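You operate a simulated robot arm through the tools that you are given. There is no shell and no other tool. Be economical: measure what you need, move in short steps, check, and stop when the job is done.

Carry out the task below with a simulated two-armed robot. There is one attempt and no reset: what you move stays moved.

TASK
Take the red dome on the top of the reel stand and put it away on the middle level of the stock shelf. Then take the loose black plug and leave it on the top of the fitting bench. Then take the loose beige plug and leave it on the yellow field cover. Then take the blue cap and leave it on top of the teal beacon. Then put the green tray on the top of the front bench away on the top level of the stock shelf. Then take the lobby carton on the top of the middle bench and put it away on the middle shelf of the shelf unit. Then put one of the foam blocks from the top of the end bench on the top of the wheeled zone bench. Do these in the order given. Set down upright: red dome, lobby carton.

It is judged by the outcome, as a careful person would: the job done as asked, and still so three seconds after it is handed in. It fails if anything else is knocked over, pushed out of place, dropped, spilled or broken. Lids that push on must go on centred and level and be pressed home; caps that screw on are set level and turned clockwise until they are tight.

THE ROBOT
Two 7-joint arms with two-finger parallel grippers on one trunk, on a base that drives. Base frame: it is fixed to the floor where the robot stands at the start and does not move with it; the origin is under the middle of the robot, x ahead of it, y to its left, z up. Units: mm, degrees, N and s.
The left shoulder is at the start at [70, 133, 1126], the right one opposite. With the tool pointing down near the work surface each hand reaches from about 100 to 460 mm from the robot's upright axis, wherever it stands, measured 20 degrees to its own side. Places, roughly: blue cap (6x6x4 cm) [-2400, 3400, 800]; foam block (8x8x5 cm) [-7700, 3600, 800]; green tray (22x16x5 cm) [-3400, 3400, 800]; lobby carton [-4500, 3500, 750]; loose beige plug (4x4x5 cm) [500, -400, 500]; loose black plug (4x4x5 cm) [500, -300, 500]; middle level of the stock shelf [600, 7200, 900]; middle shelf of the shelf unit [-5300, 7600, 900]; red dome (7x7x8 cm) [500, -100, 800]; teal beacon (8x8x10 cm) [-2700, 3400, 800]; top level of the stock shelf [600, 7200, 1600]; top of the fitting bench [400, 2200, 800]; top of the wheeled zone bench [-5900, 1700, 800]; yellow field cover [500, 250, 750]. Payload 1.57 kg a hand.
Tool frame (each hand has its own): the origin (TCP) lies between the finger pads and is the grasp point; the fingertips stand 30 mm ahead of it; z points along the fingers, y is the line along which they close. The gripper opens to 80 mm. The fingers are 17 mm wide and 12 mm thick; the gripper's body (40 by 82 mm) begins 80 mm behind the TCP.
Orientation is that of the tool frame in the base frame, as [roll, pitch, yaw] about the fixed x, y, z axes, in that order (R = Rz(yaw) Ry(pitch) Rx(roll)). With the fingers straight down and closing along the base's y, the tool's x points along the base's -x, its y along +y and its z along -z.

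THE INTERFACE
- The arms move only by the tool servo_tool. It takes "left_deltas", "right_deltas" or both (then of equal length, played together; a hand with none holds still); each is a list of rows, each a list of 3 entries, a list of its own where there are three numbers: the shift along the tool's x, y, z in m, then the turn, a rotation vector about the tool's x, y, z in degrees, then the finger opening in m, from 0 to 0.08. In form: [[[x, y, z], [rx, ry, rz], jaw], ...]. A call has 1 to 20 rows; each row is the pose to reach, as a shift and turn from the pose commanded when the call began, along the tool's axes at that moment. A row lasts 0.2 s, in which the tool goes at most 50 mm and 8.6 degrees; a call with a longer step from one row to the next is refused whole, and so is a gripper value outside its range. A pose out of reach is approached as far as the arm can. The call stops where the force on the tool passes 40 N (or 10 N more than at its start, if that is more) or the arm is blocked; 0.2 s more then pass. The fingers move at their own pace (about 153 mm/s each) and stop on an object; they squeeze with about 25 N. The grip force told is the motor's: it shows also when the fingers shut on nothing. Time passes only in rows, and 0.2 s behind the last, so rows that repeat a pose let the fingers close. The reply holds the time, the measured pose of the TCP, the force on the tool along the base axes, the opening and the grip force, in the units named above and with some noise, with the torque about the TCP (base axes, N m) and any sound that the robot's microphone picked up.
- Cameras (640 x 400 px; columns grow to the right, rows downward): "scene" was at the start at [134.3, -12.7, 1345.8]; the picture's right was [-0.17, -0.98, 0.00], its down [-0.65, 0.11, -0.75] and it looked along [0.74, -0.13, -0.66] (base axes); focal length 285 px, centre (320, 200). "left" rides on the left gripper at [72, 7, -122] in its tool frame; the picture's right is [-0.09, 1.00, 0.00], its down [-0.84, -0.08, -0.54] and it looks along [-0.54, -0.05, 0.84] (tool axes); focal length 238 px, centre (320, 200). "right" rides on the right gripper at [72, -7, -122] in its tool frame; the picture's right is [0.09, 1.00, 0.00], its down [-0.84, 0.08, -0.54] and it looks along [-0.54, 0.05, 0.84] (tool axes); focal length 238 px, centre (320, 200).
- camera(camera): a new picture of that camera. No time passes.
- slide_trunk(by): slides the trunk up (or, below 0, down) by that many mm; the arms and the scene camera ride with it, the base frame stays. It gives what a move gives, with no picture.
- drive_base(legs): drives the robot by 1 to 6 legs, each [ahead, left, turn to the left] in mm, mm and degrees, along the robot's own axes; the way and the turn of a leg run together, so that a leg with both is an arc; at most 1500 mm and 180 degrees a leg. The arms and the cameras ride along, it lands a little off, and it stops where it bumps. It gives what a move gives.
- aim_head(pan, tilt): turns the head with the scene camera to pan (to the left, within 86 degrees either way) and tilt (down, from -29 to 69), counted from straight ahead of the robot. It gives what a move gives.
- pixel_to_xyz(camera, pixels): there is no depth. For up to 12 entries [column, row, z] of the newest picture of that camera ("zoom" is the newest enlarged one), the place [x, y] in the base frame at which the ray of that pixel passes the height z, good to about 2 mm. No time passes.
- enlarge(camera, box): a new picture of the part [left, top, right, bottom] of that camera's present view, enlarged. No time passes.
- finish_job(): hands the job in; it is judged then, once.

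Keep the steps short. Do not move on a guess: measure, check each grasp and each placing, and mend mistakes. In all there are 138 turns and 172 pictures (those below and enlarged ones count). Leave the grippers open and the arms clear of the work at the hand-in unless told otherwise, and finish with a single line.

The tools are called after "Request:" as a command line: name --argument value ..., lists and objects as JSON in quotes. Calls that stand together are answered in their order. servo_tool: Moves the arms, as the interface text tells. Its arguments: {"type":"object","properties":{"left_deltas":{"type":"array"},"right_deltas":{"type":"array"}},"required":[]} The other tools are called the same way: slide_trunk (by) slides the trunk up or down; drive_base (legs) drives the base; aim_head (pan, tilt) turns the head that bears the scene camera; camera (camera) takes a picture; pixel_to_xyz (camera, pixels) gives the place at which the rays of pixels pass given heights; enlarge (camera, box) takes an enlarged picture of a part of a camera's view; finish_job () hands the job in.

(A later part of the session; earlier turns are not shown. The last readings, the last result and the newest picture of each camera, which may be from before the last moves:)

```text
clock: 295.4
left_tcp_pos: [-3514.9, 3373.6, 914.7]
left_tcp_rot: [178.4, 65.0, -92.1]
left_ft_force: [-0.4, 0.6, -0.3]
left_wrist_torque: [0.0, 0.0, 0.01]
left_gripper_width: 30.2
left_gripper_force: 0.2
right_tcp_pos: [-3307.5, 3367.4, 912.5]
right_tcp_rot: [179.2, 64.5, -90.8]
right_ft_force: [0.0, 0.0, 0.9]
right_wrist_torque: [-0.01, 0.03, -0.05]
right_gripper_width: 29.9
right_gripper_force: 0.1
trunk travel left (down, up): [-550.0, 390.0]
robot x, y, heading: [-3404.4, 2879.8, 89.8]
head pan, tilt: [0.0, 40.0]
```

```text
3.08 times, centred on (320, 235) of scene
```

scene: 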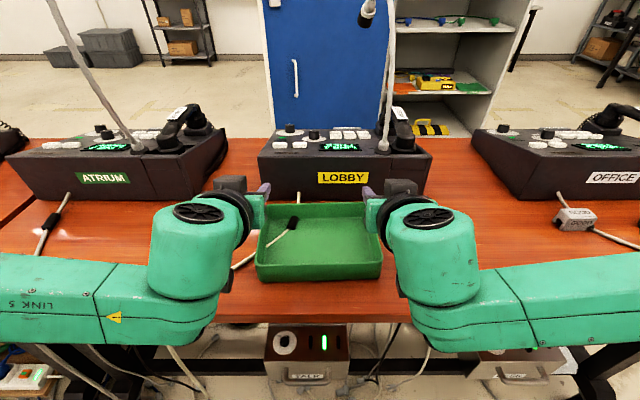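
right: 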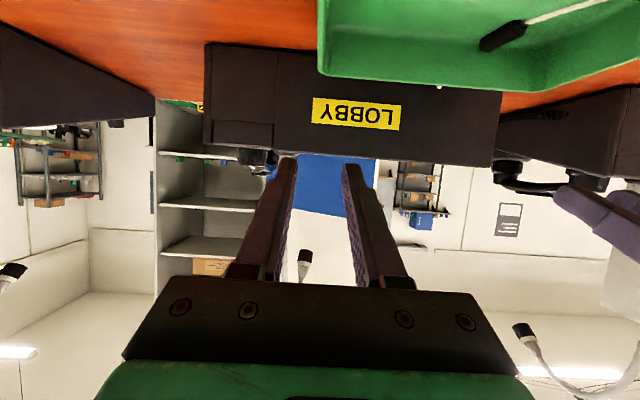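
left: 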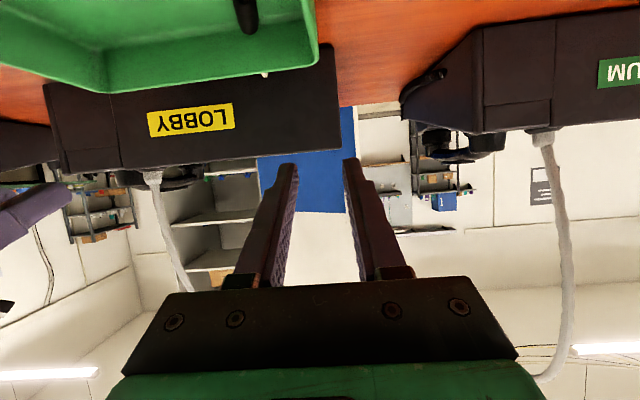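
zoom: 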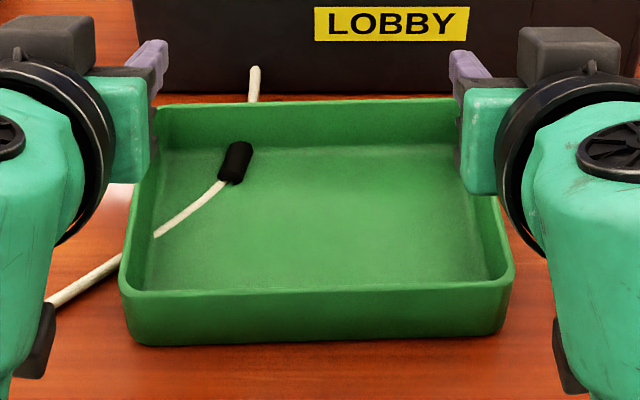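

Tray walls: left centre line x≈-3514.5, right ≈-3296.5. I shift the right hand 11 mm out, straighten the left by 2°, and lower with the trunk to just above the rim.

Request:
servo_tool --left_deltas '[[[0, 0, 0], [-1.8, 0, -0.85], 0.036], [[0, 0, 0], [-1.8, 0, -0.85], 0.036]]' --right_deltas '[[[0, -0.011, 0], [0, 0, 0], 0.036], [[0, -0.011, 0], [0, 0, 0], 0.036]]'

Request:
slide_trunk --by -88

Request:
camera --camera "left"

Request:
camera --camera "right"

Request:
enlarge --camera "scene" --box '[200, 120, 440, 280]'

```text
clock: 296.0
left_tcp_pos: [-3515.7, 3373.2, 916.2]
left_tcp_rot: [178.5, 65.0, -89.9]
left_ft_force: [-0.3, 0.2, 0.1]
left_wrist_torque: [0.01, -0.01, 0.01]
left_gripper_width: 35.8
left_gripper_force: 0.1
right_tcp_pos: [-3299.0, 3369.7, 913.0]
right_tcp_rot: [179.3, 64.5, -90.5]
right_ft_force: [-0.1, 0.6, 0.2]
right_wrist_torque: [0.02, 0.03, 0.0]
right_gripper_width: 36.1
right_gripper_force: 0.0
right hand out of reach, approached as far as the arm can: row 1, 2
trunk travel left (down, up): [-550.0, 390.0]
robot x, y, heading: [-3401.7, 2878.5, 89.7]
head pan, tilt: [0.0, 40.0]
```

```text
clock: 297.2
left_tcp_pos: [-3513.9, 3371.9, 828.4]
left_tcp_rot: [178.5, 65.0, -90.0]
left_ft_force: [-0.6, 0.1, -0.4]
left_wrist_torque: [-0.02, 0.02, -0.03]
left_gripper_width: 35.8
left_gripper_force: 0.0
right_tcp_pos: [-3297.9, 3369.4, 826.2]
right_tcp_rot: [179.3, 64.5, -90.7]
right_ft_force: [-0.6, -0.5, 0.2]
right_wrist_torque: [-0.02, 0.0, -0.02]
right_gripper_width: 36.1
right_gripper_force: 0.1
trunk travel left (down, up): [-462.0, 478.0]
robot x, y, heading: [-3406.5, 2880.0, 89.6]
head pan, tilt: [0.0, 40.0]
```

```text
60 pictures are left
```

left: 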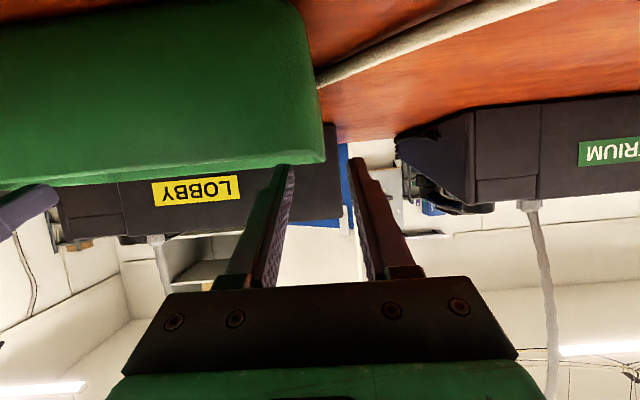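

```text
59 pictures are left
```

right: 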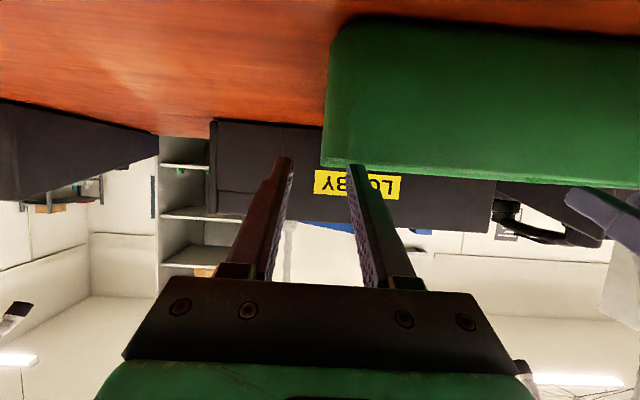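

```text
2.50 times, centred on (320, 200) of scene
```

zoom: 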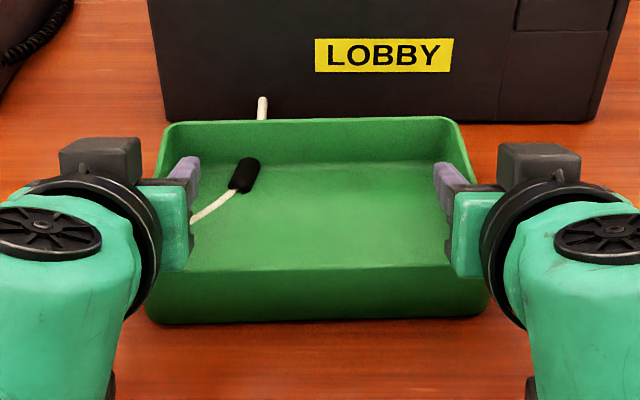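

Both pairs of fingers straddle the walls. I lower the trunk 33 mm, close both hands, and check.

Request:
slide_trunk --by -33

Request:
servo_tool --left_deltas '[[[0, 0, 0], [0, 0, 0], 0.02], [[0, 0, 0], [0, 0, 0], 0.0], [[0, 0, 0], [0, 0, 0], 0.0], [[0, 0, 0], [0, 0, 0], 0.0]]' --right_deltas '[[[0, 0, 0], [0, 0, 0], 0.02], [[0, 0, 0], [0, 0, 0], 0.0], [[0, 0, 0], [0, 0, 0], 0.0], [[0, 0, 0], [0, 0, 0], 0.0]]'

Request:
enlarge --camera "scene" --box '[200, 100, 440, 260]'

```text
clock: 298.0
left_tcp_pos: [-3513.7, 3371.7, 795.9]
left_tcp_rot: [178.5, 65.1, -90.0]
left_ft_force: [-0.2, 0.3, 0.6]
left_wrist_torque: [-0.02, 0.0, -0.01]
left_gripper_width: 36.0
left_gripper_force: 0.1
right_tcp_pos: [-3298.0, 3369.5, 794.8]
right_tcp_rot: [179.0, 65.0, -90.9]
right_ft_force: [-0.3, 3.8, 13.6]
right_wrist_torque: [-0.8, 0.29, -0.08]
right_gripper_width: 35.8
right_gripper_force: 0.0
trunk travel left (down, up): [-429.0, 511.0]
robot x, y, heading: [-3402.4, 2879.7, 89.9]
head pan, tilt: [0.0, 40.0]
```

```text
clock: 299.0
left_tcp_pos: [-3514.1, 3372.0, 795.7]
left_tcp_rot: [178.5, 65.2, -90.0]
left_ft_force: [2.2, 6.9, 0.4]
left_wrist_torque: [-0.29, -0.5, -0.83]
left_gripper_width: 5.0
left_gripper_force: 24.8
right_tcp_pos: [-3298.1, 3369.2, 793.6]
right_tcp_rot: [179.2, 64.8, -90.6]
right_ft_force: [-1.0, -1.0, 16.4]
right_wrist_torque: [-0.26, 0.6, 1.95]
right_gripper_width: 5.6
right_gripper_force: 25.3
trunk travel left (down, up): [-429.0, 511.0]
robot x, y, heading: [-3407.6, 2879.4, 89.8]
head pan, tilt: [0.0, 40.0]
```

```text
2.50 times, centred on (320, 180) of scene
```

zoom: 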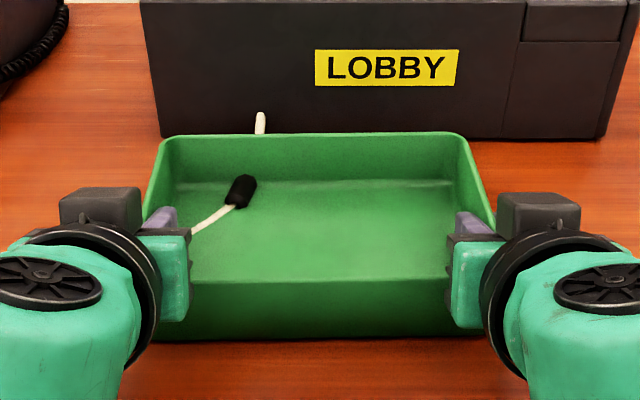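

Both hold the 5 mm walls. I lift 60 mm with the trunk and look.

Request:
slide_trunk --by 60

Request:
camera --camera "scene"

```text
clock: 300.0
left_tcp_pos: [-3514.3, 3372.0, 855.8]
left_tcp_rot: [178.6, 65.1, -90.1]
left_ft_force: [4.4, 5.7, -2.9]
left_wrist_torque: [0.86, -0.27, -0.58]
left_gripper_width: 4.5
left_gripper_force: 24.6
right_tcp_pos: [-3298.9, 3369.2, 851.6]
right_tcp_rot: [179.3, 64.4, -90.6]
right_ft_force: [-6.0, -5.7, 1.2]
right_wrist_torque: [-0.83, 0.59, 1.88]
right_gripper_width: 6.1
right_gripper_force: 25.0
trunk travel left (down, up): [-489.0, 451.0]
robot x, y, heading: [-3404.7, 2881.1, 89.9]
head pan, tilt: [0.0, 40.0]
```

```text
56 pictures are left
```

scene: 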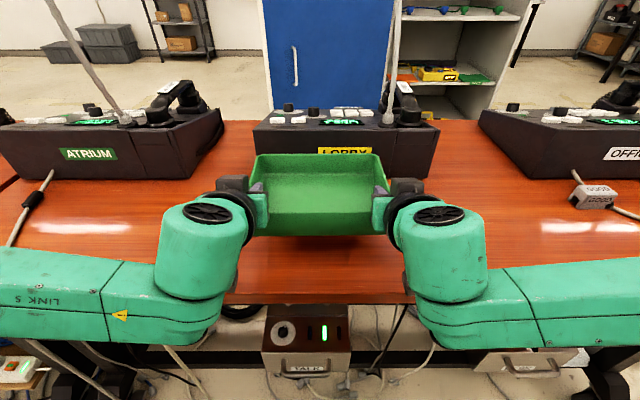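

The tray is up, level, and the cable stayed. I raise the trunk and carry the tray back out to the open floor and up to the stock shelf.

Request:
slide_trunk --by 150

Request:
drive_base --legs '[[-520, 0, 0], [0, -1450, 0], [0, -1300, 0], [1500, 0, 0], [1500, 0, 0], [1450, 0, 0]]'

Request:
camera --camera "scene"

```text
clock: 301.8
left_tcp_pos: [-3513.8, 3372.9, 1005.2]
left_tcp_rot: [178.5, 65.0, -90.0]
left_ft_force: [7.5, 5.7, -1.2]
left_wrist_torque: [0.38, -0.43, -0.67]
left_gripper_width: 4.6
left_gripper_force: 25.0
right_tcp_pos: [-3297.9, 3371.8, 1002.1]
right_tcp_rot: [179.1, 64.5, -90.6]
right_ft_force: [-8.6, -4.8, -0.2]
right_wrist_torque: [-0.4, 0.55, 1.85]
right_gripper_width: 6.0
right_gripper_force: 24.8
trunk travel left (down, up): [-639.0, 301.0]
robot x, y, heading: [-3405.1, 2882.1, 89.8]
head pan, tilt: [0.0, 40.0]
```

```text
clock: 338.6
left_tcp_pos: [-709.6, 7275.6, 1005.7]
left_tcp_rot: [178.6, 65.0, -91.6]
left_ft_force: [10.1, 2.8, -1.6]
left_wrist_torque: [-0.03, -0.53, -1.18]
left_gripper_width: 5.4
left_gripper_force: 25.4
right_tcp_pos: [-495.6, 7266.4, 1002.5]
right_tcp_rot: [179.1, 64.4, -92.3]
right_ft_force: [-9.9, -1.6, -1.5]
right_wrist_torque: [0.0, 0.61, 1.79]
right_gripper_width: 5.9
right_gripper_force: 25.0
trunk travel left (down, up): [-639.0, 301.0]
robot x, y, heading: [-615.7, 6783.1, 88.3]
head pan, tilt: [0.0, 40.0]
```

```text
55 pictures are left
```

scene: 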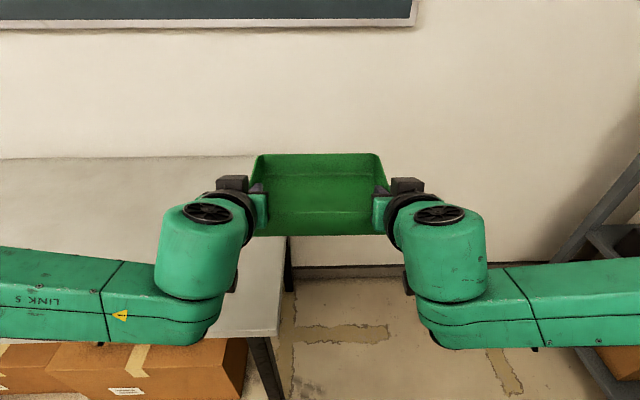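

Now I turn to face the shelf, slip to its front (clear of the white table), raise the trunk fully, and lift the arms with the tray while drawing them in.

Request:
drive_base --legs '[[0, 0, -88.3], [270, 200, 0], [0, 225, 0]]'

Request:
slide_trunk --by 300

Request:
servo_tool --left_deltas '[[[-0.029, 0, -0.0226], [0, 0, 0], 0.0], [[-0.058, 0, -0.0452], [0, 0, 0], 0.0], [[-0.087, 0, -0.0678], [0, 0, 0], 0.0], [[-0.116, 0, -0.0904], [0, 0, 0], 0.0], [[-0.145, 0, -0.113], [0, 0, 0], 0.0], [[-0.174, 0, -0.1356], [0, 0, 0], 0.0], [[-0.203, 0, -0.1582], [0, 0, 0], 0.0], [[-0.232, 0, -0.1808], [0, 0, 0], 0.0], [[-0.26, 0, -0.2], [0, 0, 0], 0.0]]' --right_deltas '[[[-0.029, 0, -0.0226], [0, 0, 0], 0.0], [[-0.058, 0, -0.0452], [0, 0, 0], 0.0], [[-0.087, 0, -0.0678], [0, 0, 0], 0.0], [[-0.116, 0, -0.0904], [0, 0, 0], 0.0], [[-0.145, 0, -0.113], [0, 0, 0], 0.0], [[-0.174, 0, -0.1356], [0, 0, 0], 0.0], [[-0.203, 0, -0.1582], [0, 0, 0], 0.0], [[-0.232, 0, -0.1808], [0, 0, 0], 0.0], [[-0.26, 0, -0.2], [0, 0, 0], 0.0]]'

Request:
aim_head --pan 0 --tilt 0

Request:
camera --camera "scene"

```text
clock: 345.8
left_tcp_pos: [147.6, 7309.8, 1004.9]
left_tcp_rot: [178.5, 65.0, -179.6]
left_ft_force: [2.8, 3.3, -0.7]
left_wrist_torque: [-0.63, 0.02, -1.41]
left_gripper_width: 5.2
left_gripper_force: 24.8
right_tcp_pos: [146.0, 7094.1, 1001.9]
right_tcp_rot: [179.1, 64.4, 179.7]
right_ft_force: [-2.7, -3.5, -1.2]
right_wrist_torque: [0.61, 0.03, 1.85]
right_gripper_width: 5.5
right_gripper_force: 25.3
trunk travel left (down, up): [-639.0, 301.0]
robot x, y, heading: [-344.9, 7199.6, 0.2]
head pan, tilt: [0.0, 40.0]
```

```text
clock: 348.8
left_tcp_pos: [148.6, 7310.3, 1305.8]
left_tcp_rot: [178.4, 64.9, -179.6]
left_ft_force: [2.2, 5.7, -0.6]
left_wrist_torque: [-0.62, -0.03, -1.44]
left_gripper_width: 5.1
left_gripper_force: 25.0
right_tcp_pos: [147.0, 7094.5, 1301.5]
right_tcp_rot: [179.1, 64.5, 179.7]
right_ft_force: [-1.9, -6.1, -1.8]
right_wrist_torque: [0.6, 0.03, 1.9]
right_gripper_width: 5.4
right_gripper_force: 24.7
trunk travel left (down, up): [-939.0, 1.0]
robot x, y, heading: [-339.8, 7196.9, 0.3]
head pan, tilt: [0.0, 40.0]
```

```text
clock: 350.6
left_tcp_pos: [78.8, 7307.5, 1587.5]
left_tcp_rot: [178.6, 64.9, -179.1]
left_ft_force: [3.8, 6.3, -0.8]
left_wrist_torque: [-0.64, -0.07, -1.41]
left_gripper_width: 5.1
left_gripper_force: 25.1
left hand out of reach, approached as far as the arm can: row 1, 2
right_tcp_pos: [80.5, 7093.0, 1585.4]
right_tcp_rot: [179.2, 64.4, 179.2]
right_ft_force: [-4.6, -6.0, -0.9]
right_wrist_torque: [0.55, 0.1, 2.11]
right_gripper_width: 6.6
right_gripper_force: 25.1
right hand out of reach, approached as far as the arm can: row 1, 2
trunk travel left (down, up): [-939.0, 1.0]
robot x, y, heading: [-344.2, 7199.8, 0.3]
head pan, tilt: [0.0, 40.0]
stopped in row 9 (left hand): the force on the tool passed its limit at 41 N (the readings are from after the stop); the commanded pose is now the measured one
```

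```text
clock: 351.7
left_tcp_pos: [82.8, 7307.4, 1586.3]
left_tcp_rot: [178.4, 64.8, -179.2]
left_ft_force: [4.6, 9.1, -0.4]
left_wrist_torque: [-0.65, 0.0, -1.29]
left_gripper_width: 5.2
left_gripper_force: 24.8
right_tcp_pos: [85.5, 7093.0, 1586.1]
right_tcp_rot: [179.1, 64.4, 179.2]
right_ft_force: [-3.6, -7.7, -1.8]
right_wrist_torque: [0.59, -0.01, 2.18]
right_gripper_width: 6.9
right_gripper_force: 24.9
trunk travel left (down, up): [-939.0, 1.0]
robot x, y, heading: [-343.5, 7201.5, -0.1]
head pan, tilt: [0.0, 0.0]
```

```text
54 pictures are left
```

scene: 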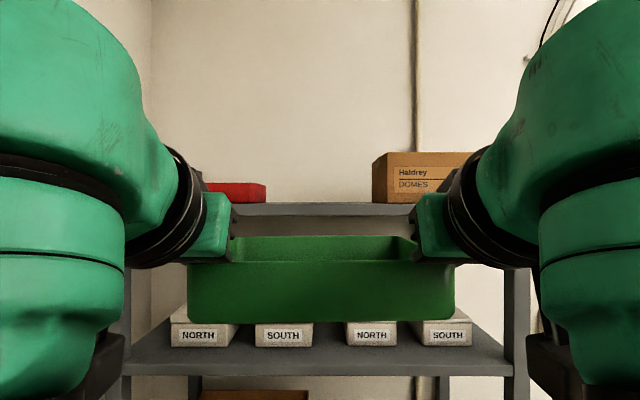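

The scene camera now looks right along the top level: red item ends at col 266, the carton begins at col 372, level surface at row ~203. I measure.

Request:
pixel_to_xyz --camera "scene" --pixels '[[320, 300, 1500], [320, 300, 1450], [320, 204, 1590], [320, 215, 1590], [320, 215, 1570], [320, 349, 1290], [266, 300, 1450], [372, 300, 1450]]'

Request:
enlarge --camera "scene" --box '[200, 140, 480, 280]'

Request:
camera --camera "left"

```text
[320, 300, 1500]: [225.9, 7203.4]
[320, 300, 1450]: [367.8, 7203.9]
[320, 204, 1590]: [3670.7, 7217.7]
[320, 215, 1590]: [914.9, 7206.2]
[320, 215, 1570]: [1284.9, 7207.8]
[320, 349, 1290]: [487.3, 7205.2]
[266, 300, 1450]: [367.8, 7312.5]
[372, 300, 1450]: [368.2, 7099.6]
```

```text
2.29 times, centred on (340, 210) of scene
```

zoom: 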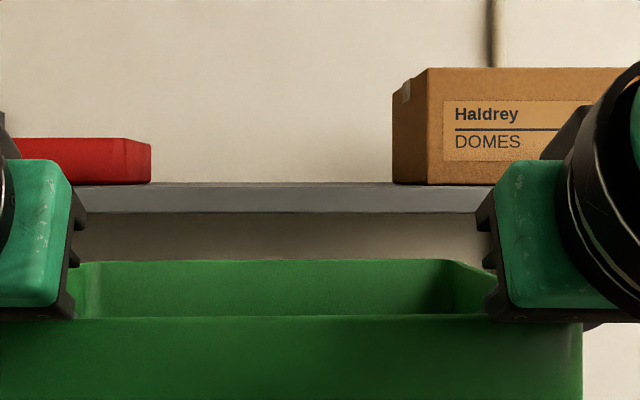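

```text
52 pictures are left
```

left: 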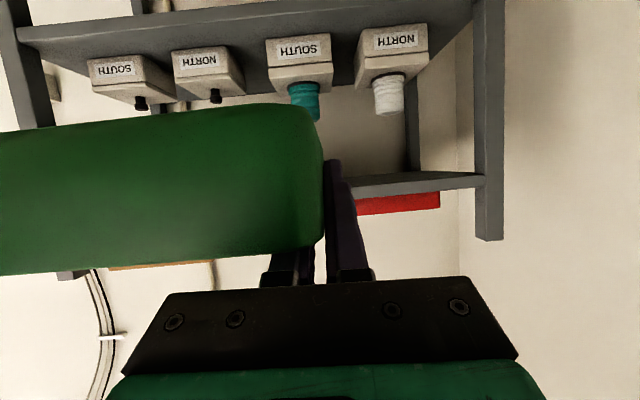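

Level surface z≈1642, gap from y≈7051 to 7353: the tray fits between. The tray bottom must pass above, so I raise both hands about 120 mm more, gently.

Request:
servo_tool --left_deltas '[[[-0.018, 0, -0.0085], [0, 0, 0], 0.0], [[-0.036, 0, -0.017], [0, 0, 0], 0.0], [[-0.054, 0, -0.0254], [0, 0, 0], 0.0], [[-0.0725, 0, -0.0338], [0, 0, 0], 0.0], [[-0.09, 0, -0.0423], [0, 0, 0], 0.0], [[-0.109, 0, -0.0507], [0, 0, 0], 0.0]]' --right_deltas '[[[-0.018, 0, -0.0085], [0, 0, 0], 0.0], [[-0.036, 0, -0.017], [0, 0, 0], 0.0], [[-0.054, 0, -0.0254], [0, 0, 0], 0.0], [[-0.0725, 0, -0.0338], [0, 0, 0], 0.0], [[-0.09, 0, -0.0423], [0, 0, 0], 0.0], [[-0.109, 0, -0.0507], [0, 0, 0], 0.0]]'

Request:
camera --camera "scene"

```text
clock: 353.1
left_tcp_pos: [80.3, 7307.9, 1677.8]
left_tcp_rot: [178.2, 64.9, -180.0]
left_ft_force: [1.6, -26.4, 3.7]
left_wrist_torque: [-0.81, -0.07, -0.71]
left_gripper_width: 5.6
left_gripper_force: 24.8
left hand out of reach, approached as far as the arm can: row 5, 6
right_tcp_pos: [84.1, 7091.8, 1685.5]
right_tcp_rot: [179.3, 64.3, 179.9]
right_ft_force: [-2.2, 26.1, -4.5]
right_wrist_torque: [0.07, 0.11, 1.14]
right_gripper_width: 6.0
right_gripper_force: 24.9
right hand out of reach, approached as far as the arm can: row 6
trunk travel left (down, up): [-939.0, 1.0]
robot x, y, heading: [-343.7, 7195.6, 0.1]
head pan, tilt: [0.0, 0.0]
```

```text
51 pictures are left
```

scene: 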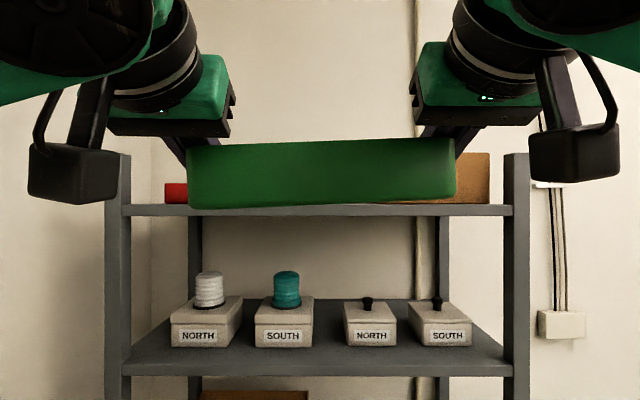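

Near the reach limit, the tray bottom is still a few mm under the level. I draw the hands in 80 mm, which should allow another 35–40 mm of height (left a little more, to level it).

Request:
servo_tool --left_deltas '[[[0.0085, 0, -0.018], [0, 0, 0], 0.0], [[0.017, 0, -0.036], [0, 0, 0], 0.0], [[0.0254, 0, -0.0544], [0, 0, 0], 0.0], [[0.0338, 0, -0.0725], [0, 0, 0], 0.0], [[0.016, 0, -0.081], [0, 0, 0], 0.0], [[-0.005, 0, -0.0907], [0, 0, 0], 0.0]]' --right_deltas '[[[0.0085, 0, -0.018], [0, 0, 0], 0.0], [[0.017, 0, -0.036], [0, 0, 0], 0.0], [[0.0254, 0, -0.0544], [0, 0, 0], 0.0], [[0.0338, 0, -0.0725], [0, 0, 0], 0.0], [[0.022, 0, -0.078], [0, 0, 0], 0.0], [[0.004, 0, -0.0864], [0, 0, 0], 0.0]]'

Request:
camera --camera "scene"

```text
clock: 354.5
left_tcp_pos: [8.0, 7309.9, 1704.0]
left_tcp_rot: [178.8, 64.8, -179.6]
left_ft_force: [3.4, 0.3, 1.2]
left_wrist_torque: [-0.62, 0.35, -0.52]
left_gripper_width: 5.0
left_gripper_force: 24.7
left hand out of reach, approached as far as the arm can: row 6
right_tcp_pos: [8.1, 7095.9, 1706.4]
right_tcp_rot: [179.7, 64.3, -179.2]
right_ft_force: [-2.1, 0.8, -4.3]
right_wrist_torque: [0.01, -0.27, 1.03]
right_gripper_width: 5.1
right_gripper_force: 25.0
right hand out of reach, approached as far as the arm can: row 6
trunk travel left (down, up): [-939.0, 1.0]
robot x, y, heading: [-343.3, 7197.8, 0.3]
head pan, tilt: [0.0, 0.0]
stopped in row 6 (right hand): the force on the tool passed its limit at 47 N (the readings are from after the stop); the commanded pose is now the measured one
```

```text
50 pictures are left
```

scene: 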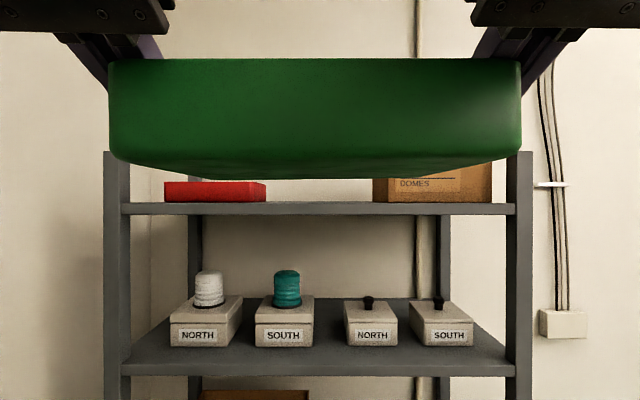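

Tray bottom is about 25 mm above the level. I drive ahead 380 mm and look.

Request:
drive_base --legs '[[380, 0, 0]]'

Request:
camera --camera "scene"

Request:
camera --camera "right"

```text
clock: 356.9
left_tcp_pos: [379.3, 7309.6, 1707.2]
left_tcp_rot: [178.4, 65.2, 179.7]
left_ft_force: [2.5, -5.4, 1.6]
left_wrist_torque: [-0.6, -0.03, -0.43]
left_gripper_width: 5.3
left_gripper_force: 25.2
right_tcp_pos: [378.4, 7093.3, 1708.2]
right_tcp_rot: [179.5, 64.8, -179.7]
right_ft_force: [-3.0, 5.1, -3.8]
right_wrist_torque: [0.02, 0.04, 1.1]
right_gripper_width: 5.0
right_gripper_force: 24.9
trunk travel left (down, up): [-939.0, 1.0]
robot x, y, heading: [37.7, 7197.5, 0.2]
head pan, tilt: [0.0, 0.0]
```

```text
49 pictures are left
```

scene: 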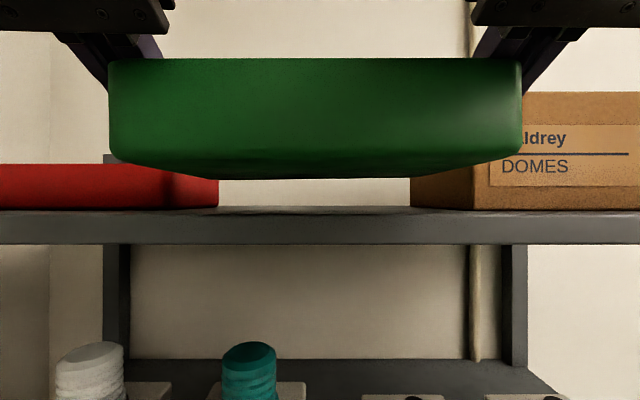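

```text
48 pictures are left
```

right: 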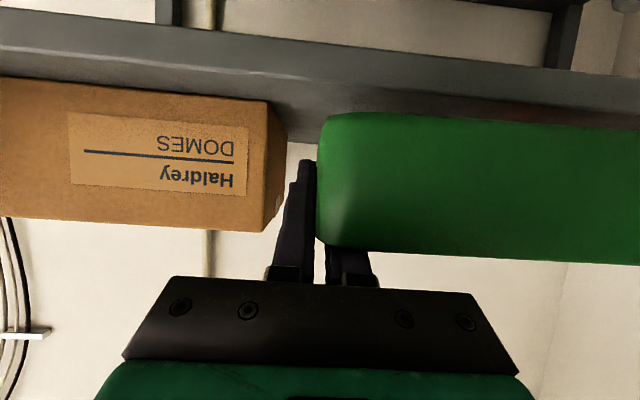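

The gap is wide enough (box face y≈7041, red y≈7353). I drive 95 mm further in, then lower both hands in small steps until the tray bears on the level.

Request:
drive_base --legs '[[95, 0, 0]]'

Request:
servo_tool --left_deltas '[[[0.009, 0, 0.0042], [0, 0, 0], 0.0], [[0.0145, 0, 0.0068], [0, 0, 0], 0.0], [[0.0172, 0, 0.008], [0, 0, 0], 0.0], [[0.02, 0, 0.0093], [0, 0, 0], 0.0], [[0.0226, 0, 0.0106], [0, 0, 0], 0.0], [[0.0254, 0, 0.0118], [0, 0, 0], 0.0]]' --right_deltas '[[[0.009, 0, 0.0042], [0, 0, 0], 0.0], [[0.0145, 0, 0.0068], [0, 0, 0], 0.0], [[0.0172, 0, 0.008], [0, 0, 0], 0.0], [[0.02, 0, 0.0093], [0, 0, 0], 0.0], [[0.0226, 0, 0.0106], [0, 0, 0], 0.0], [[0.0254, 0, 0.0118], [0, 0, 0], 0.0]]'

Request:
camera --camera "scene"

```text
clock: 358.0
left_tcp_pos: [462.5, 7308.8, 1709.8]
left_tcp_rot: [178.5, 65.7, 179.8]
left_ft_force: [2.5, 1.2, 1.4]
left_wrist_torque: [-0.6, -0.07, -0.45]
left_gripper_width: 5.0
left_gripper_force: 25.1
right_tcp_pos: [461.7, 7093.9, 1712.1]
right_tcp_rot: [179.5, 65.2, -179.6]
right_ft_force: [-4.3, -1.9, -4.1]
right_wrist_torque: [0.07, 0.03, 1.1]
right_gripper_width: 5.2
right_gripper_force: 25.0
trunk travel left (down, up): [-939.0, 1.0]
robot x, y, heading: [134.5, 7199.1, -0.0]
head pan, tilt: [0.0, 0.0]
```

```text
clock: 359.4
left_tcp_pos: [473.7, 7308.3, 1679.7]
left_tcp_rot: [178.6, 65.2, 179.8]
left_ft_force: [3.7, -5.0, 1.5]
left_wrist_torque: [-0.48, 0.04, -0.24]
left_gripper_width: 4.9
left_gripper_force: 24.7
right_tcp_pos: [473.6, 7093.9, 1680.2]
right_tcp_rot: [179.4, 64.7, -179.6]
right_ft_force: [-4.6, 5.4, -2.9]
right_wrist_torque: [0.09, -0.02, 1.05]
right_gripper_width: 4.9
right_gripper_force: 25.5
trunk travel left (down, up): [-939.0, 1.0]
robot x, y, heading: [133.4, 7197.8, -0.2]
head pan, tilt: [0.0, 0.0]
```

```text
47 pictures are left
```

scene: 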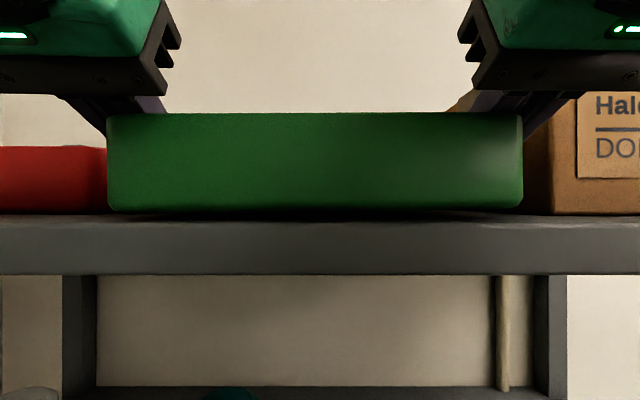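

Almost down. I lower on in 2 mm steps, release, and draw the hands back along their own fingers.

Request:
servo_tool --left_deltas '[[[0.0018, 0, 0.0008], [0, 0, 0], 0.0], [[0.0036, 0, 0.0017], [0, 0, 0], 0.0], [[0.0054, 0, 0.0025], [0, 0, 0], 0.0], [[0.0072, 0, 0.0034], [0, 0, 0], 0.0]]' --right_deltas '[[[0.0018, 0, 0.0008], [0, 0, 0], 0.0], [[0.0036, 0, 0.0017], [0, 0, 0], 0.0], [[0.0054, 0, 0.0025], [0, 0, 0], 0.0], [[0.0072, 0, 0.0034], [0, 0, 0], 0.0]]'

Request:
servo_tool --left_deltas '[[[0, 0, 0], [0, 0, 0], 0.03], [[0, 0, 0], [0, 0, 0], 0.03], [[0, 0, -0.025], [0, 0, 0], 0.03], [[0, 0, -0.05], [0, 0, 0], 0.03], [[0, 0, -0.08], [0, 0, 0], 0.03], [[0, 0, -0.11], [0, 0, 0], 0.03]]' --right_deltas '[[[0, 0, 0], [0, 0, 0], 0.03], [[0, 0, 0], [0, 0, 0], 0.03], [[0, 0, -0.025], [0, 0, 0], 0.03], [[0, 0, -0.05], [0, 0, 0], 0.03], [[0, 0, -0.08], [0, 0, 0], 0.03], [[0, 0, -0.11], [0, 0, 0], 0.03]]'

Request:
camera --camera "scene"

```text
clock: 360.4
left_tcp_pos: [478.7, 7308.2, 1673.9]
left_tcp_rot: [179.5, 65.3, -179.5]
left_ft_force: [1.9, -17.5, 19.2]
left_wrist_torque: [-0.36, 0.1, -0.03]
left_gripper_width: 5.2
left_gripper_force: 24.8
right_tcp_pos: [477.1, 7092.7, 1672.8]
right_tcp_rot: [179.2, 64.9, -179.7]
right_ft_force: [5.7, 15.1, 18.1]
right_wrist_torque: [-0.04, 0.98, 0.28]
right_gripper_width: 4.9
right_gripper_force: 24.8
trunk travel left (down, up): [-939.0, 1.0]
robot x, y, heading: [134.0, 7197.0, -0.0]
head pan, tilt: [0.0, 0.0]
```

```text
clock: 361.5
left_tcp_pos: [428.2, 7308.6, 1693.5]
left_tcp_rot: [178.5, 64.7, -179.5]
left_ft_force: [12.9, -1.1, -2.8]
left_wrist_torque: [-0.02, -0.93, 0.37]
left_gripper_width: 30.0
left_gripper_force: 0.1
right_tcp_pos: [427.7, 7091.6, 1695.2]
right_tcp_rot: [179.0, 64.3, 179.4]
right_ft_force: [12.1, 0.6, -4.2]
right_wrist_torque: [0.0, -1.02, -0.12]
right_gripper_width: 30.0
right_gripper_force: 0.2
trunk travel left (down, up): [-939.0, 1.0]
robot x, y, heading: [130.7, 7201.6, 0.0]
head pan, tilt: [0.0, 0.0]
stopped in row 5 (left hand): the force on the tool passed its limit at 84 N (the readings are from after the stop); the commanded pose is now the measured one
```

```text
46 pictures are left
```

scene: 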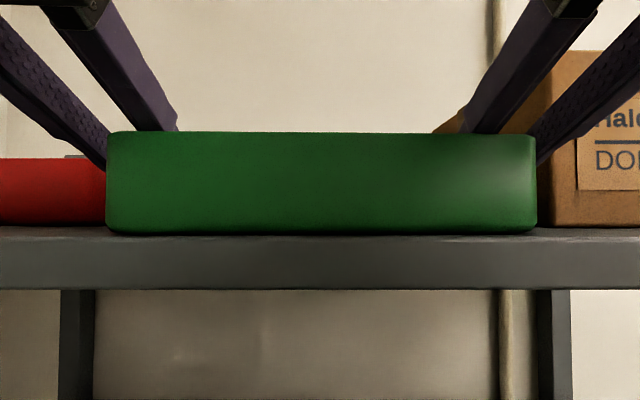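

The fingertips caught the near wall a little; the tray still stands fully on the level (near wall about 15 mm inside). I raise the hands straight up to clear the rim, then back the base away.

Request:
servo_tool --left_deltas '[[[-0.009, 0, -0.0042], [0, 0, 0], 0.03], [[-0.018, 0, -0.0085], [0, 0, 0], 0.03], [[-0.027, 0, -0.0127], [0, 0, 0], 0.03], [[-0.032, 0, -0.0148], [0, 0, 0], 0.03]]' --right_deltas '[[[-0.009, 0, -0.0042], [0, 0, 0], 0.03], [[-0.018, 0, -0.0085], [0, 0, 0], 0.03], [[-0.027, 0, -0.0127], [0, 0, 0], 0.03], [[-0.032, 0, -0.0148], [0, 0, 0], 0.03]]'

Request:
drive_base --legs '[[-200, 0, 0]]'

Request:
camera --camera "scene"

```text
clock: 362.5
left_tcp_pos: [424.6, 7322.9, 1715.5]
left_tcp_rot: [178.6, 64.8, -179.6]
left_ft_force: [1.2, -0.4, 0.2]
left_wrist_torque: [0.0, 0.01, 0.0]
left_gripper_width: 30.0
left_gripper_force: 0.0
left hand out of reach, approached as far as the arm can: row 2, 3, 4
right_tcp_pos: [429.7, 7090.8, 1716.7]
right_tcp_rot: [179.0, 64.3, 179.3]
right_ft_force: [-0.3, -0.2, 0.1]
right_wrist_torque: [0.02, 0.0, 0.03]
right_gripper_width: 29.9
right_gripper_force: 0.1
right hand out of reach, approached as far as the arm can: row 3, 4
trunk travel left (down, up): [-939.0, 1.0]
robot x, y, heading: [131.5, 7202.1, -0.2]
head pan, tilt: [0.0, 0.0]
```

```text
clock: 364.1
left_tcp_pos: [229.2, 7322.2, 1714.8]
left_tcp_rot: [178.7, 64.5, -179.6]
left_ft_force: [0.8, -0.5, 0.4]
left_wrist_torque: [0.02, -0.01, 0.0]
left_gripper_width: 30.1
left_gripper_force: 0.1
right_tcp_pos: [234.8, 7090.2, 1713.1]
right_tcp_rot: [178.9, 64.0, 179.4]
right_ft_force: [1.0, 0.3, 0.9]
right_wrist_torque: [0.01, 0.0, 0.02]
right_gripper_width: 30.0
right_gripper_force: 0.0
trunk travel left (down, up): [-939.0, 1.0]
robot x, y, heading: [-68.3, 7199.3, -0.0]
head pan, tilt: [0.0, 0.0]
```

```text
45 pictures are left
```

scene: 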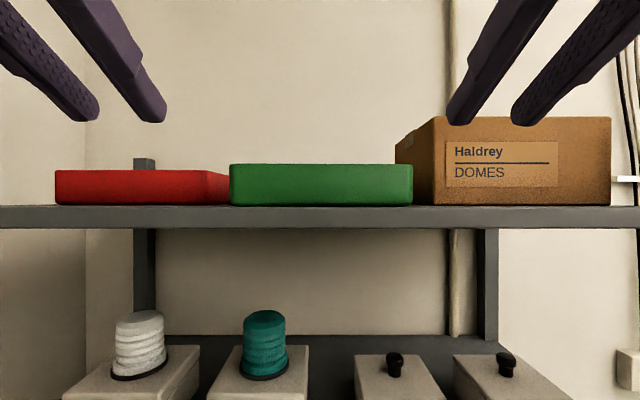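

The green tray is in place. Now to the middle bench for the lobby carton: I lower the trunk, go back the same way, and then left along the benches.

Request:
slide_trunk --by -260

Request:
drive_base --legs '[[-268, 0, 0], [0, -240, 0], [-290, -180, 0], [0, -1500, 0], [0, -1500, 0], [0, -1430, 0]]'

Request:
drive_base --legs '[[0, 0, 90], [0, 1300, 0], [0, 1300, 0], [0, 1250, 0]]'

Request:
aim_head --pan 0 --tilt 25

Request:
camera --camera "scene"

```text
clock: 366.8
left_tcp_pos: [224.0, 7322.9, 1456.5]
left_tcp_rot: [178.7, 64.8, -179.7]
left_ft_force: [-0.4, -0.3, -0.2]
left_wrist_torque: [-0.01, 0.02, 0.03]
left_gripper_width: 30.1
left_gripper_force: 0.2
right_tcp_pos: [229.2, 7090.7, 1454.0]
right_tcp_rot: [178.9, 64.4, 179.3]
right_ft_force: [-0.1, 0.5, 0.3]
right_wrist_torque: [0.02, 0.0, 0.03]
right_gripper_width: 30.0
right_gripper_force: 0.0
trunk travel left (down, up): [-679.0, 261.0]
robot x, y, heading: [-69.6, 7198.5, 0.1]
head pan, tilt: [0.0, 0.0]
```

```text
clock: 392.5
left_tcp_pos: [-354.9, 2506.5, 1456.6]
left_tcp_rot: [178.6, 64.7, 179.9]
left_ft_force: [-0.1, 0.1, 0.8]
left_wrist_torque: [-0.01, 0.01, -0.01]
left_gripper_width: 29.8
left_gripper_force: 0.1
right_tcp_pos: [-352.7, 2274.6, 1455.2]
right_tcp_rot: [178.9, 64.3, 178.9]
right_ft_force: [0.6, 1.0, -0.3]
right_wrist_torque: [0.0, 0.0, 0.02]
right_gripper_width: 30.0
right_gripper_force: 0.1
trunk travel left (down, up): [-679.0, 261.0]
robot x, y, heading: [-653.7, 2387.4, -0.6]
head pan, tilt: [0.0, 0.0]
```

```text
clock: 415.0
left_tcp_pos: [-4627.5, 2755.4, 1456.4]
left_tcp_rot: [178.6, 64.6, -91.6]
left_ft_force: [0.9, 0.5, 0.1]
left_wrist_torque: [-0.01, 0.01, -0.01]
left_gripper_width: 30.0
left_gripper_force: 0.1
right_tcp_pos: [-4395.4, 2752.1, 1455.0]
right_tcp_rot: [178.9, 64.3, -92.8]
right_ft_force: [-0.5, 0.5, -0.5]
right_wrist_torque: [0.01, 0.01, 0.01]
right_gripper_width: 30.1
right_gripper_force: 0.0
trunk travel left (down, up): [-679.0, 261.0]
robot x, y, heading: [-4513.7, 2458.9, 88.0]
head pan, tilt: [0.0, 0.0]
```

```text
clock: 415.9
left_tcp_pos: [-4627.6, 2755.8, 1456.6]
left_tcp_rot: [178.6, 64.7, -91.8]
left_ft_force: [0.6, -0.3, 0.0]
left_wrist_torque: [-0.03, 0.0, 0.0]
left_gripper_width: 29.9
left_gripper_force: 0.2
right_tcp_pos: [-4395.0, 2753.5, 1454.7]
right_tcp_rot: [178.9, 64.3, -92.6]
right_ft_force: [-0.2, 0.5, -0.4]
right_wrist_torque: [-0.01, -0.04, -0.01]
right_gripper_width: 30.1
right_gripper_force: 0.1
trunk travel left (down, up): [-679.0, 261.0]
robot x, y, heading: [-4516.6, 2458.0, 87.7]
head pan, tilt: [0.0, 25.0]
```

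```text
44 pictures are left
```

scene: 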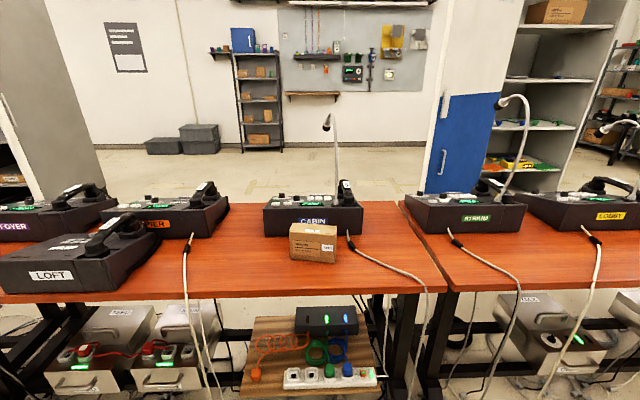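

The carton stands at (314,242) before the CABIN console; the shelf unit shows at (258,100) behind. I measure the carton.

Request:
enlarge --camera "scene" --box '[260, 190, 380, 280]'

Request:
pixel_to_xyz --camera "scene" --pixels '[[293, 258, 750], [335, 262, 750], [290, 232, 810], [336, 236, 810], [339, 226, 810], [290, 224, 810], [314, 290, 750], [388, 262, 750], [238, 128, 900], [283, 128, 900]]'

Request:
enlarge --camera "scene" --box '[200, 30, 320, 160]'

```text
4.44 times, centred on (320, 235) of scene
```

zoom: 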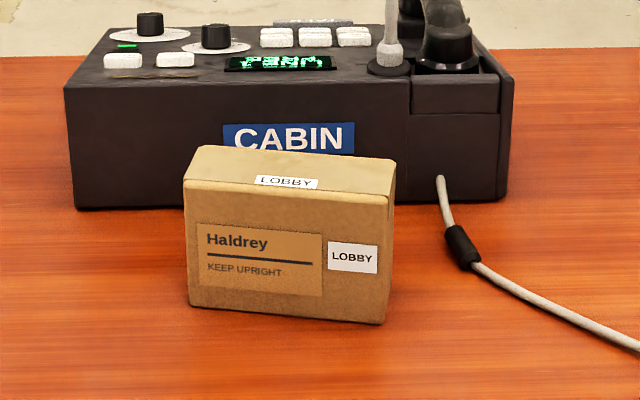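

```text
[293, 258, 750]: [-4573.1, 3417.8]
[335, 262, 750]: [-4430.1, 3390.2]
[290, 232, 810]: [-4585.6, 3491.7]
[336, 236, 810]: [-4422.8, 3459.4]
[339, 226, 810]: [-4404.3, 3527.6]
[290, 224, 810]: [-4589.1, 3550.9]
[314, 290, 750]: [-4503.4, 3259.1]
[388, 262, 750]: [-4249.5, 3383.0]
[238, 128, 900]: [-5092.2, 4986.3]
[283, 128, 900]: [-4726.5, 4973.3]
```

```text
3.08 times, centred on (260, 95) of scene
```

zoom: 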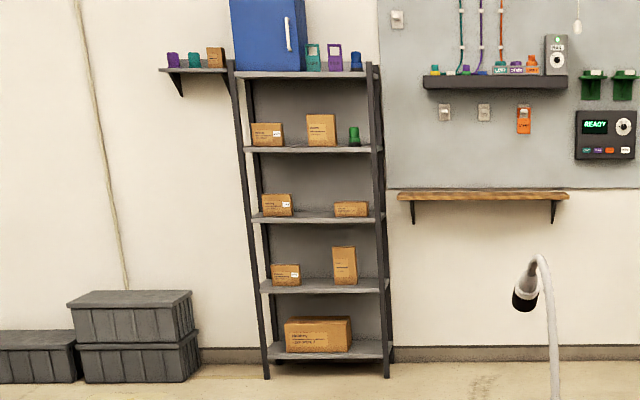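

Carton: about 147 × 65 × 105 mm, turned about 11°, centre ≈ (-4495,3436); it can be gripped across its 65 mm depth. I bring both hands down to vertical, yaw the right hand 81° for that grip, lower the trunk and drive up.

Request:
servo_tool --left_deltas '[[[0.036, 0.0187, 0.0168], [0, 6.5, 0], 0.05], [[0.072, 0.0374, 0.0336], [0, 13, 0], 0.05], [[0.108, 0.056, 0.05], [0, 19.5, 0], 0.05], [[0.144, 0.075, 0.067], [0, 26, 0], 0.05], [[0.18, 0.0935, 0.084], [0, 32.5, 0], 0.05], [[0.216, 0.112, 0.1], [0, 39, 0], 0.05], [[0.252, 0.131, 0.118], [0, 45.5, 0], 0.05], [[0.288, 0.15, 0.134], [0, 52, 0], 0.05], [[0.324, 0.168, 0.151], [0, 58.5, 0], 0.05], [[0.36, 0.187, 0.168], [0, 64.7, 0], 0.05]]' --right_deltas '[[[0.032, -0.002, 0.0296], [0, 6.5, 0], 0.08], [[0.064, -0.0044, 0.0592], [0, 13, 0], 0.08], [[0.096, -0.0066, 0.0888], [0, 19.5, 0], 0.08], [[0.128, -0.0088, 0.1184], [0, 26, 0], 0.08], [[0.16, -0.011, 0.148], [0, 32.5, 0], 0.08], [[0.192, -0.0132, 0.1776], [0, 39, 0], 0.08], [[0.224, -0.0154, 0.207], [0, 45.5, 0], 0.08], [[0.256, -0.0176, 0.237], [0, 52, 0], 0.08], [[0.288, -0.02, 0.266], [0, 58.5, 0], 0.08], [[0.32, -0.022, 0.296], [0, 64.3, 0], 0.08]]'

Request:
servo_tool --right_deltas '[[[0, 0.014, 0], [0, 0, -8.1], 0.08], [[0, 0.028, 0], [0, 0, -16.2], 0.08], [[0, 0.042, 0], [0, 0, -24.3], 0.08], [[0, 0.056, 0], [0, 0, -32.4], 0.08], [[0, 0.07, 0], [0, 0, -40.5], 0.08], [[0, 0.084, 0], [0, 0, -48.6], 0.08], [[0, 0.098, 0], [0, 0, -56.7], 0.08], [[0, 0.112, 0], [0, 0, -64.8], 0.08], [[0, 0.126, 0], [0, 0, -73], 0.08], [[0, 0.14, 0], [0, 0, -81], 0.08], [[0, 0.14, 0], [0, 0, -81], 0.08]]'

Request:
drive_base --legs '[[0, 0, 2.2], [430, 0, 0]]'

Request:
camera --camera "scene"

```text
clock: 418.1
left_tcp_pos: [-4817.9, 2758.2, 1060.0]
left_tcp_rot: [179.5, -0.1, -90.5]
left_ft_force: [0.3, 1.2, 0.0]
left_wrist_torque: [0.01, 0.01, 0.03]
left_gripper_width: 50.2
left_gripper_force: 0.1
right_tcp_pos: [-4370.4, 2882.5, 1035.7]
right_tcp_rot: [179.4, -0.2, -91.7]
right_ft_force: [0.8, -0.4, -0.6]
right_wrist_torque: [0.02, 0.0, -0.01]
right_gripper_width: 80.2
right_gripper_force: 0.0
trunk travel left (down, up): [-679.0, 261.0]
robot x, y, heading: [-4516.8, 2456.5, 87.9]
head pan, tilt: [0.0, 25.0]
```

```text
clock: 420.5
left_tcp_pos: [-4817.7, 2755.8, 1059.2]
left_tcp_rot: [179.4, 0.0, -90.5]
left_ft_force: [0.2, -0.7, -0.3]
left_wrist_torque: [-0.01, 0.01, -0.01]
left_gripper_width: 49.8
left_gripper_force: 0.2
right_tcp_pos: [-4454.5, 2857.6, 1021.5]
right_tcp_rot: [179.9, 0.5, -14.7]
right_ft_force: [0.7, -0.8, -0.6]
right_wrist_torque: [0.01, 0.0, -0.01]
right_gripper_width: 79.8
right_gripper_force: 0.0
right hand out of reach, approached as far as the arm can: row 6, 7, 8, 9, 10, 11
trunk travel left (down, up): [-679.0, 261.0]
robot x, y, heading: [-4513.5, 2457.5, 87.8]
head pan, tilt: [0.0, 25.0]
```

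```text
clock: 423.5
left_tcp_pos: [-4830.3, 3174.3, 1058.8]
left_tcp_rot: [179.4, 0.1, -88.3]
left_ft_force: [-0.6, 0.1, -0.3]
left_wrist_torque: [0.02, -0.01, -0.02]
left_gripper_width: 50.1
left_gripper_force: 0.0
right_tcp_pos: [-4471.2, 3291.2, 1021.9]
right_tcp_rot: [-180.0, 0.4, -12.5]
right_ft_force: [-0.6, 0.1, -0.2]
right_wrist_torque: [-0.01, 0.01, 0.02]
right_gripper_width: 80.1
right_gripper_force: 0.2
trunk travel left (down, up): [-679.0, 261.0]
robot x, y, heading: [-4516.3, 2888.0, 90.0]
head pan, tilt: [0.0, 25.0]
```

```text
41 pictures are left
```

scene: 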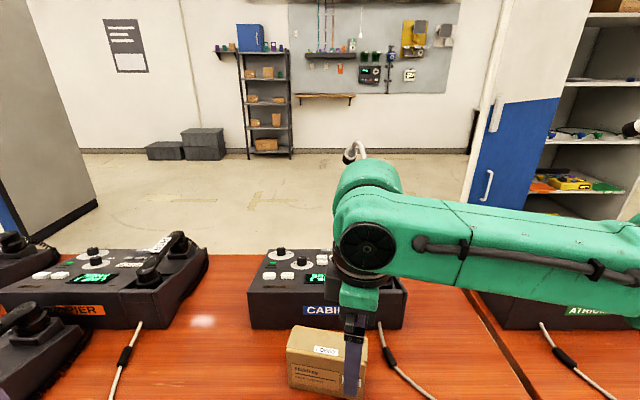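

I go on: ahead 130, left 24, trunk down 110, then check over the carton with the wrist camera.

Request:
drive_base --legs '[[135, 24, 0]]'

Request:
slide_trunk --by -110

Request:
camera --camera "right"

Request:
aim_head --pan 0 --tilt 45

Request:
camera --camera "scene"

```text
clock: 424.8
left_tcp_pos: [-4854.4, 3309.3, 1059.9]
left_tcp_rot: [179.4, 0.0, -88.3]
left_ft_force: [0.2, -0.9, -0.8]
left_wrist_torque: [0.01, 0.04, 0.04]
left_gripper_width: 49.8
left_gripper_force: 0.1
right_tcp_pos: [-4494.3, 3425.4, 1021.9]
right_tcp_rot: [180.0, 0.6, -12.5]
right_ft_force: [0.0, 0.0, 0.0]
right_wrist_torque: [0.02, -0.03, 0.0]
right_gripper_width: 80.2
right_gripper_force: 0.0
trunk travel left (down, up): [-679.0, 261.0]
robot x, y, heading: [-4541.3, 3024.0, 90.1]
head pan, tilt: [0.0, 25.0]
```

```text
clock: 426.2
left_tcp_pos: [-4854.5, 3309.8, 949.6]
left_tcp_rot: [179.4, 0.1, -88.3]
left_ft_force: [-0.1, 1.0, -1.2]
left_wrist_torque: [0.0, -0.01, 0.0]
left_gripper_width: 50.0
left_gripper_force: 0.0
right_tcp_pos: [-4494.4, 3426.6, 911.6]
right_tcp_rot: [179.9, 0.5, -12.5]
right_ft_force: [0.9, 0.0, -0.3]
right_wrist_torque: [0.01, 0.02, 0.01]
right_gripper_width: 80.1
right_gripper_force: 0.0
trunk travel left (down, up): [-569.0, 371.0]
robot x, y, heading: [-4538.9, 3028.2, 90.2]
head pan, tilt: [0.0, 25.0]
```

```text
40 pictures are left
```

right: 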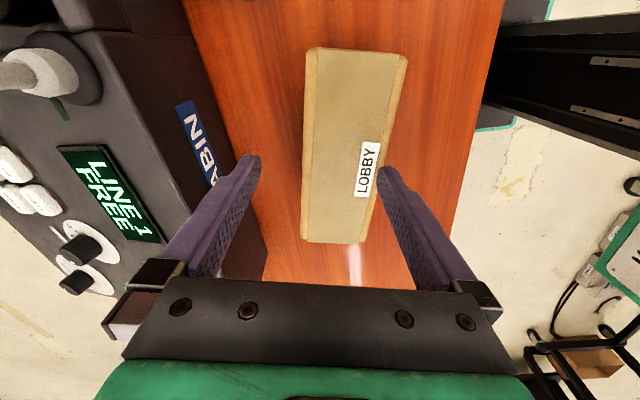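

```text
clock: 427.1
left_tcp_pos: [-4854.3, 3309.3, 949.9]
left_tcp_rot: [179.5, -0.1, -88.3]
left_ft_force: [-0.7, -0.1, 0.1]
left_wrist_torque: [0.0, 0.01, -0.01]
left_gripper_width: 49.8
left_gripper_force: 0.0
right_tcp_pos: [-4496.7, 3425.7, 910.9]
right_tcp_rot: [179.9, 0.6, -12.6]
right_ft_force: [-0.5, -0.6, 0.2]
right_wrist_torque: [0.0, 0.0, 0.0]
right_gripper_width: 79.9
right_gripper_force: 0.1
trunk travel left (down, up): [-569.0, 371.0]
robot x, y, heading: [-4538.4, 3024.3, 89.9]
head pan, tilt: [0.0, 45.0]
```

```text
39 pictures are left
```

scene: 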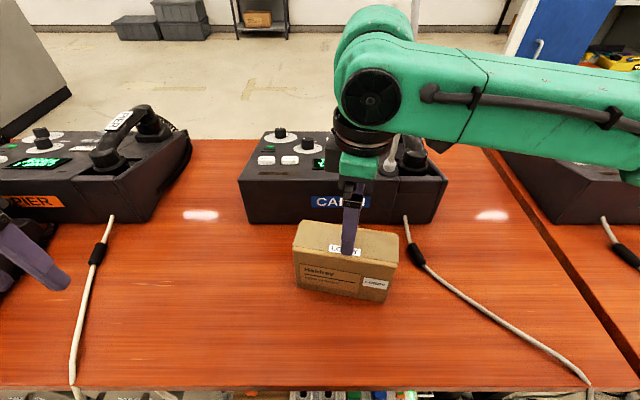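

The carton top centre is about 20 mm toward me and 9 mm left of the hand. I correct, lower with the trunk 92 mm around it and check.

Request:
servo_tool --right_deltas '[[[-0.009, 0.02, 0], [0, 0, 0], 0.08], [[-0.009, 0.02, 0], [0, 0, 0], 0.08]]'

Request:
slide_trunk --by -45

Request:
camera --camera "right"

```text
clock: 427.7
left_tcp_pos: [-4853.8, 3311.0, 949.7]
left_tcp_rot: [179.4, 0.0, -88.3]
left_ft_force: [0.7, 0.1, 0.4]
left_wrist_torque: [-0.02, 0.03, -0.04]
left_gripper_width: 49.7
left_gripper_force: 0.0
right_tcp_pos: [-4506.5, 3408.8, 911.7]
right_tcp_rot: [179.8, 0.7, -12.4]
right_ft_force: [0.1, 0.0, 0.1]
right_wrist_torque: [-0.02, -0.02, -0.04]
right_gripper_width: 80.1
right_gripper_force: 0.0
trunk travel left (down, up): [-569.0, 371.0]
robot x, y, heading: [-4541.2, 3024.5, 90.0]
head pan, tilt: [0.0, 45.0]
```

```text
clock: 428.6
left_tcp_pos: [-4854.7, 3310.7, 904.8]
left_tcp_rot: [179.4, 0.0, -88.3]
left_ft_force: [0.0, -0.2, 0.9]
left_wrist_torque: [0.01, 0.02, -0.04]
left_gripper_width: 49.9
left_gripper_force: 0.1
right_tcp_pos: [-4506.7, 3408.7, 867.0]
right_tcp_rot: [179.8, 0.7, -12.5]
right_ft_force: [0.2, -0.7, -0.1]
right_wrist_torque: [0.01, 0.01, -0.01]
right_gripper_width: 79.9
right_gripper_force: 0.0
trunk travel left (down, up): [-524.0, 416.0]
robot x, y, heading: [-4538.4, 3021.7, 90.0]
head pan, tilt: [0.0, 45.0]
```

```text
38 pictures are left
```

right: 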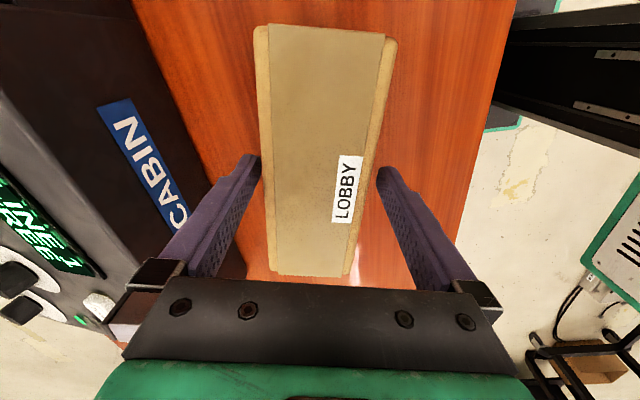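

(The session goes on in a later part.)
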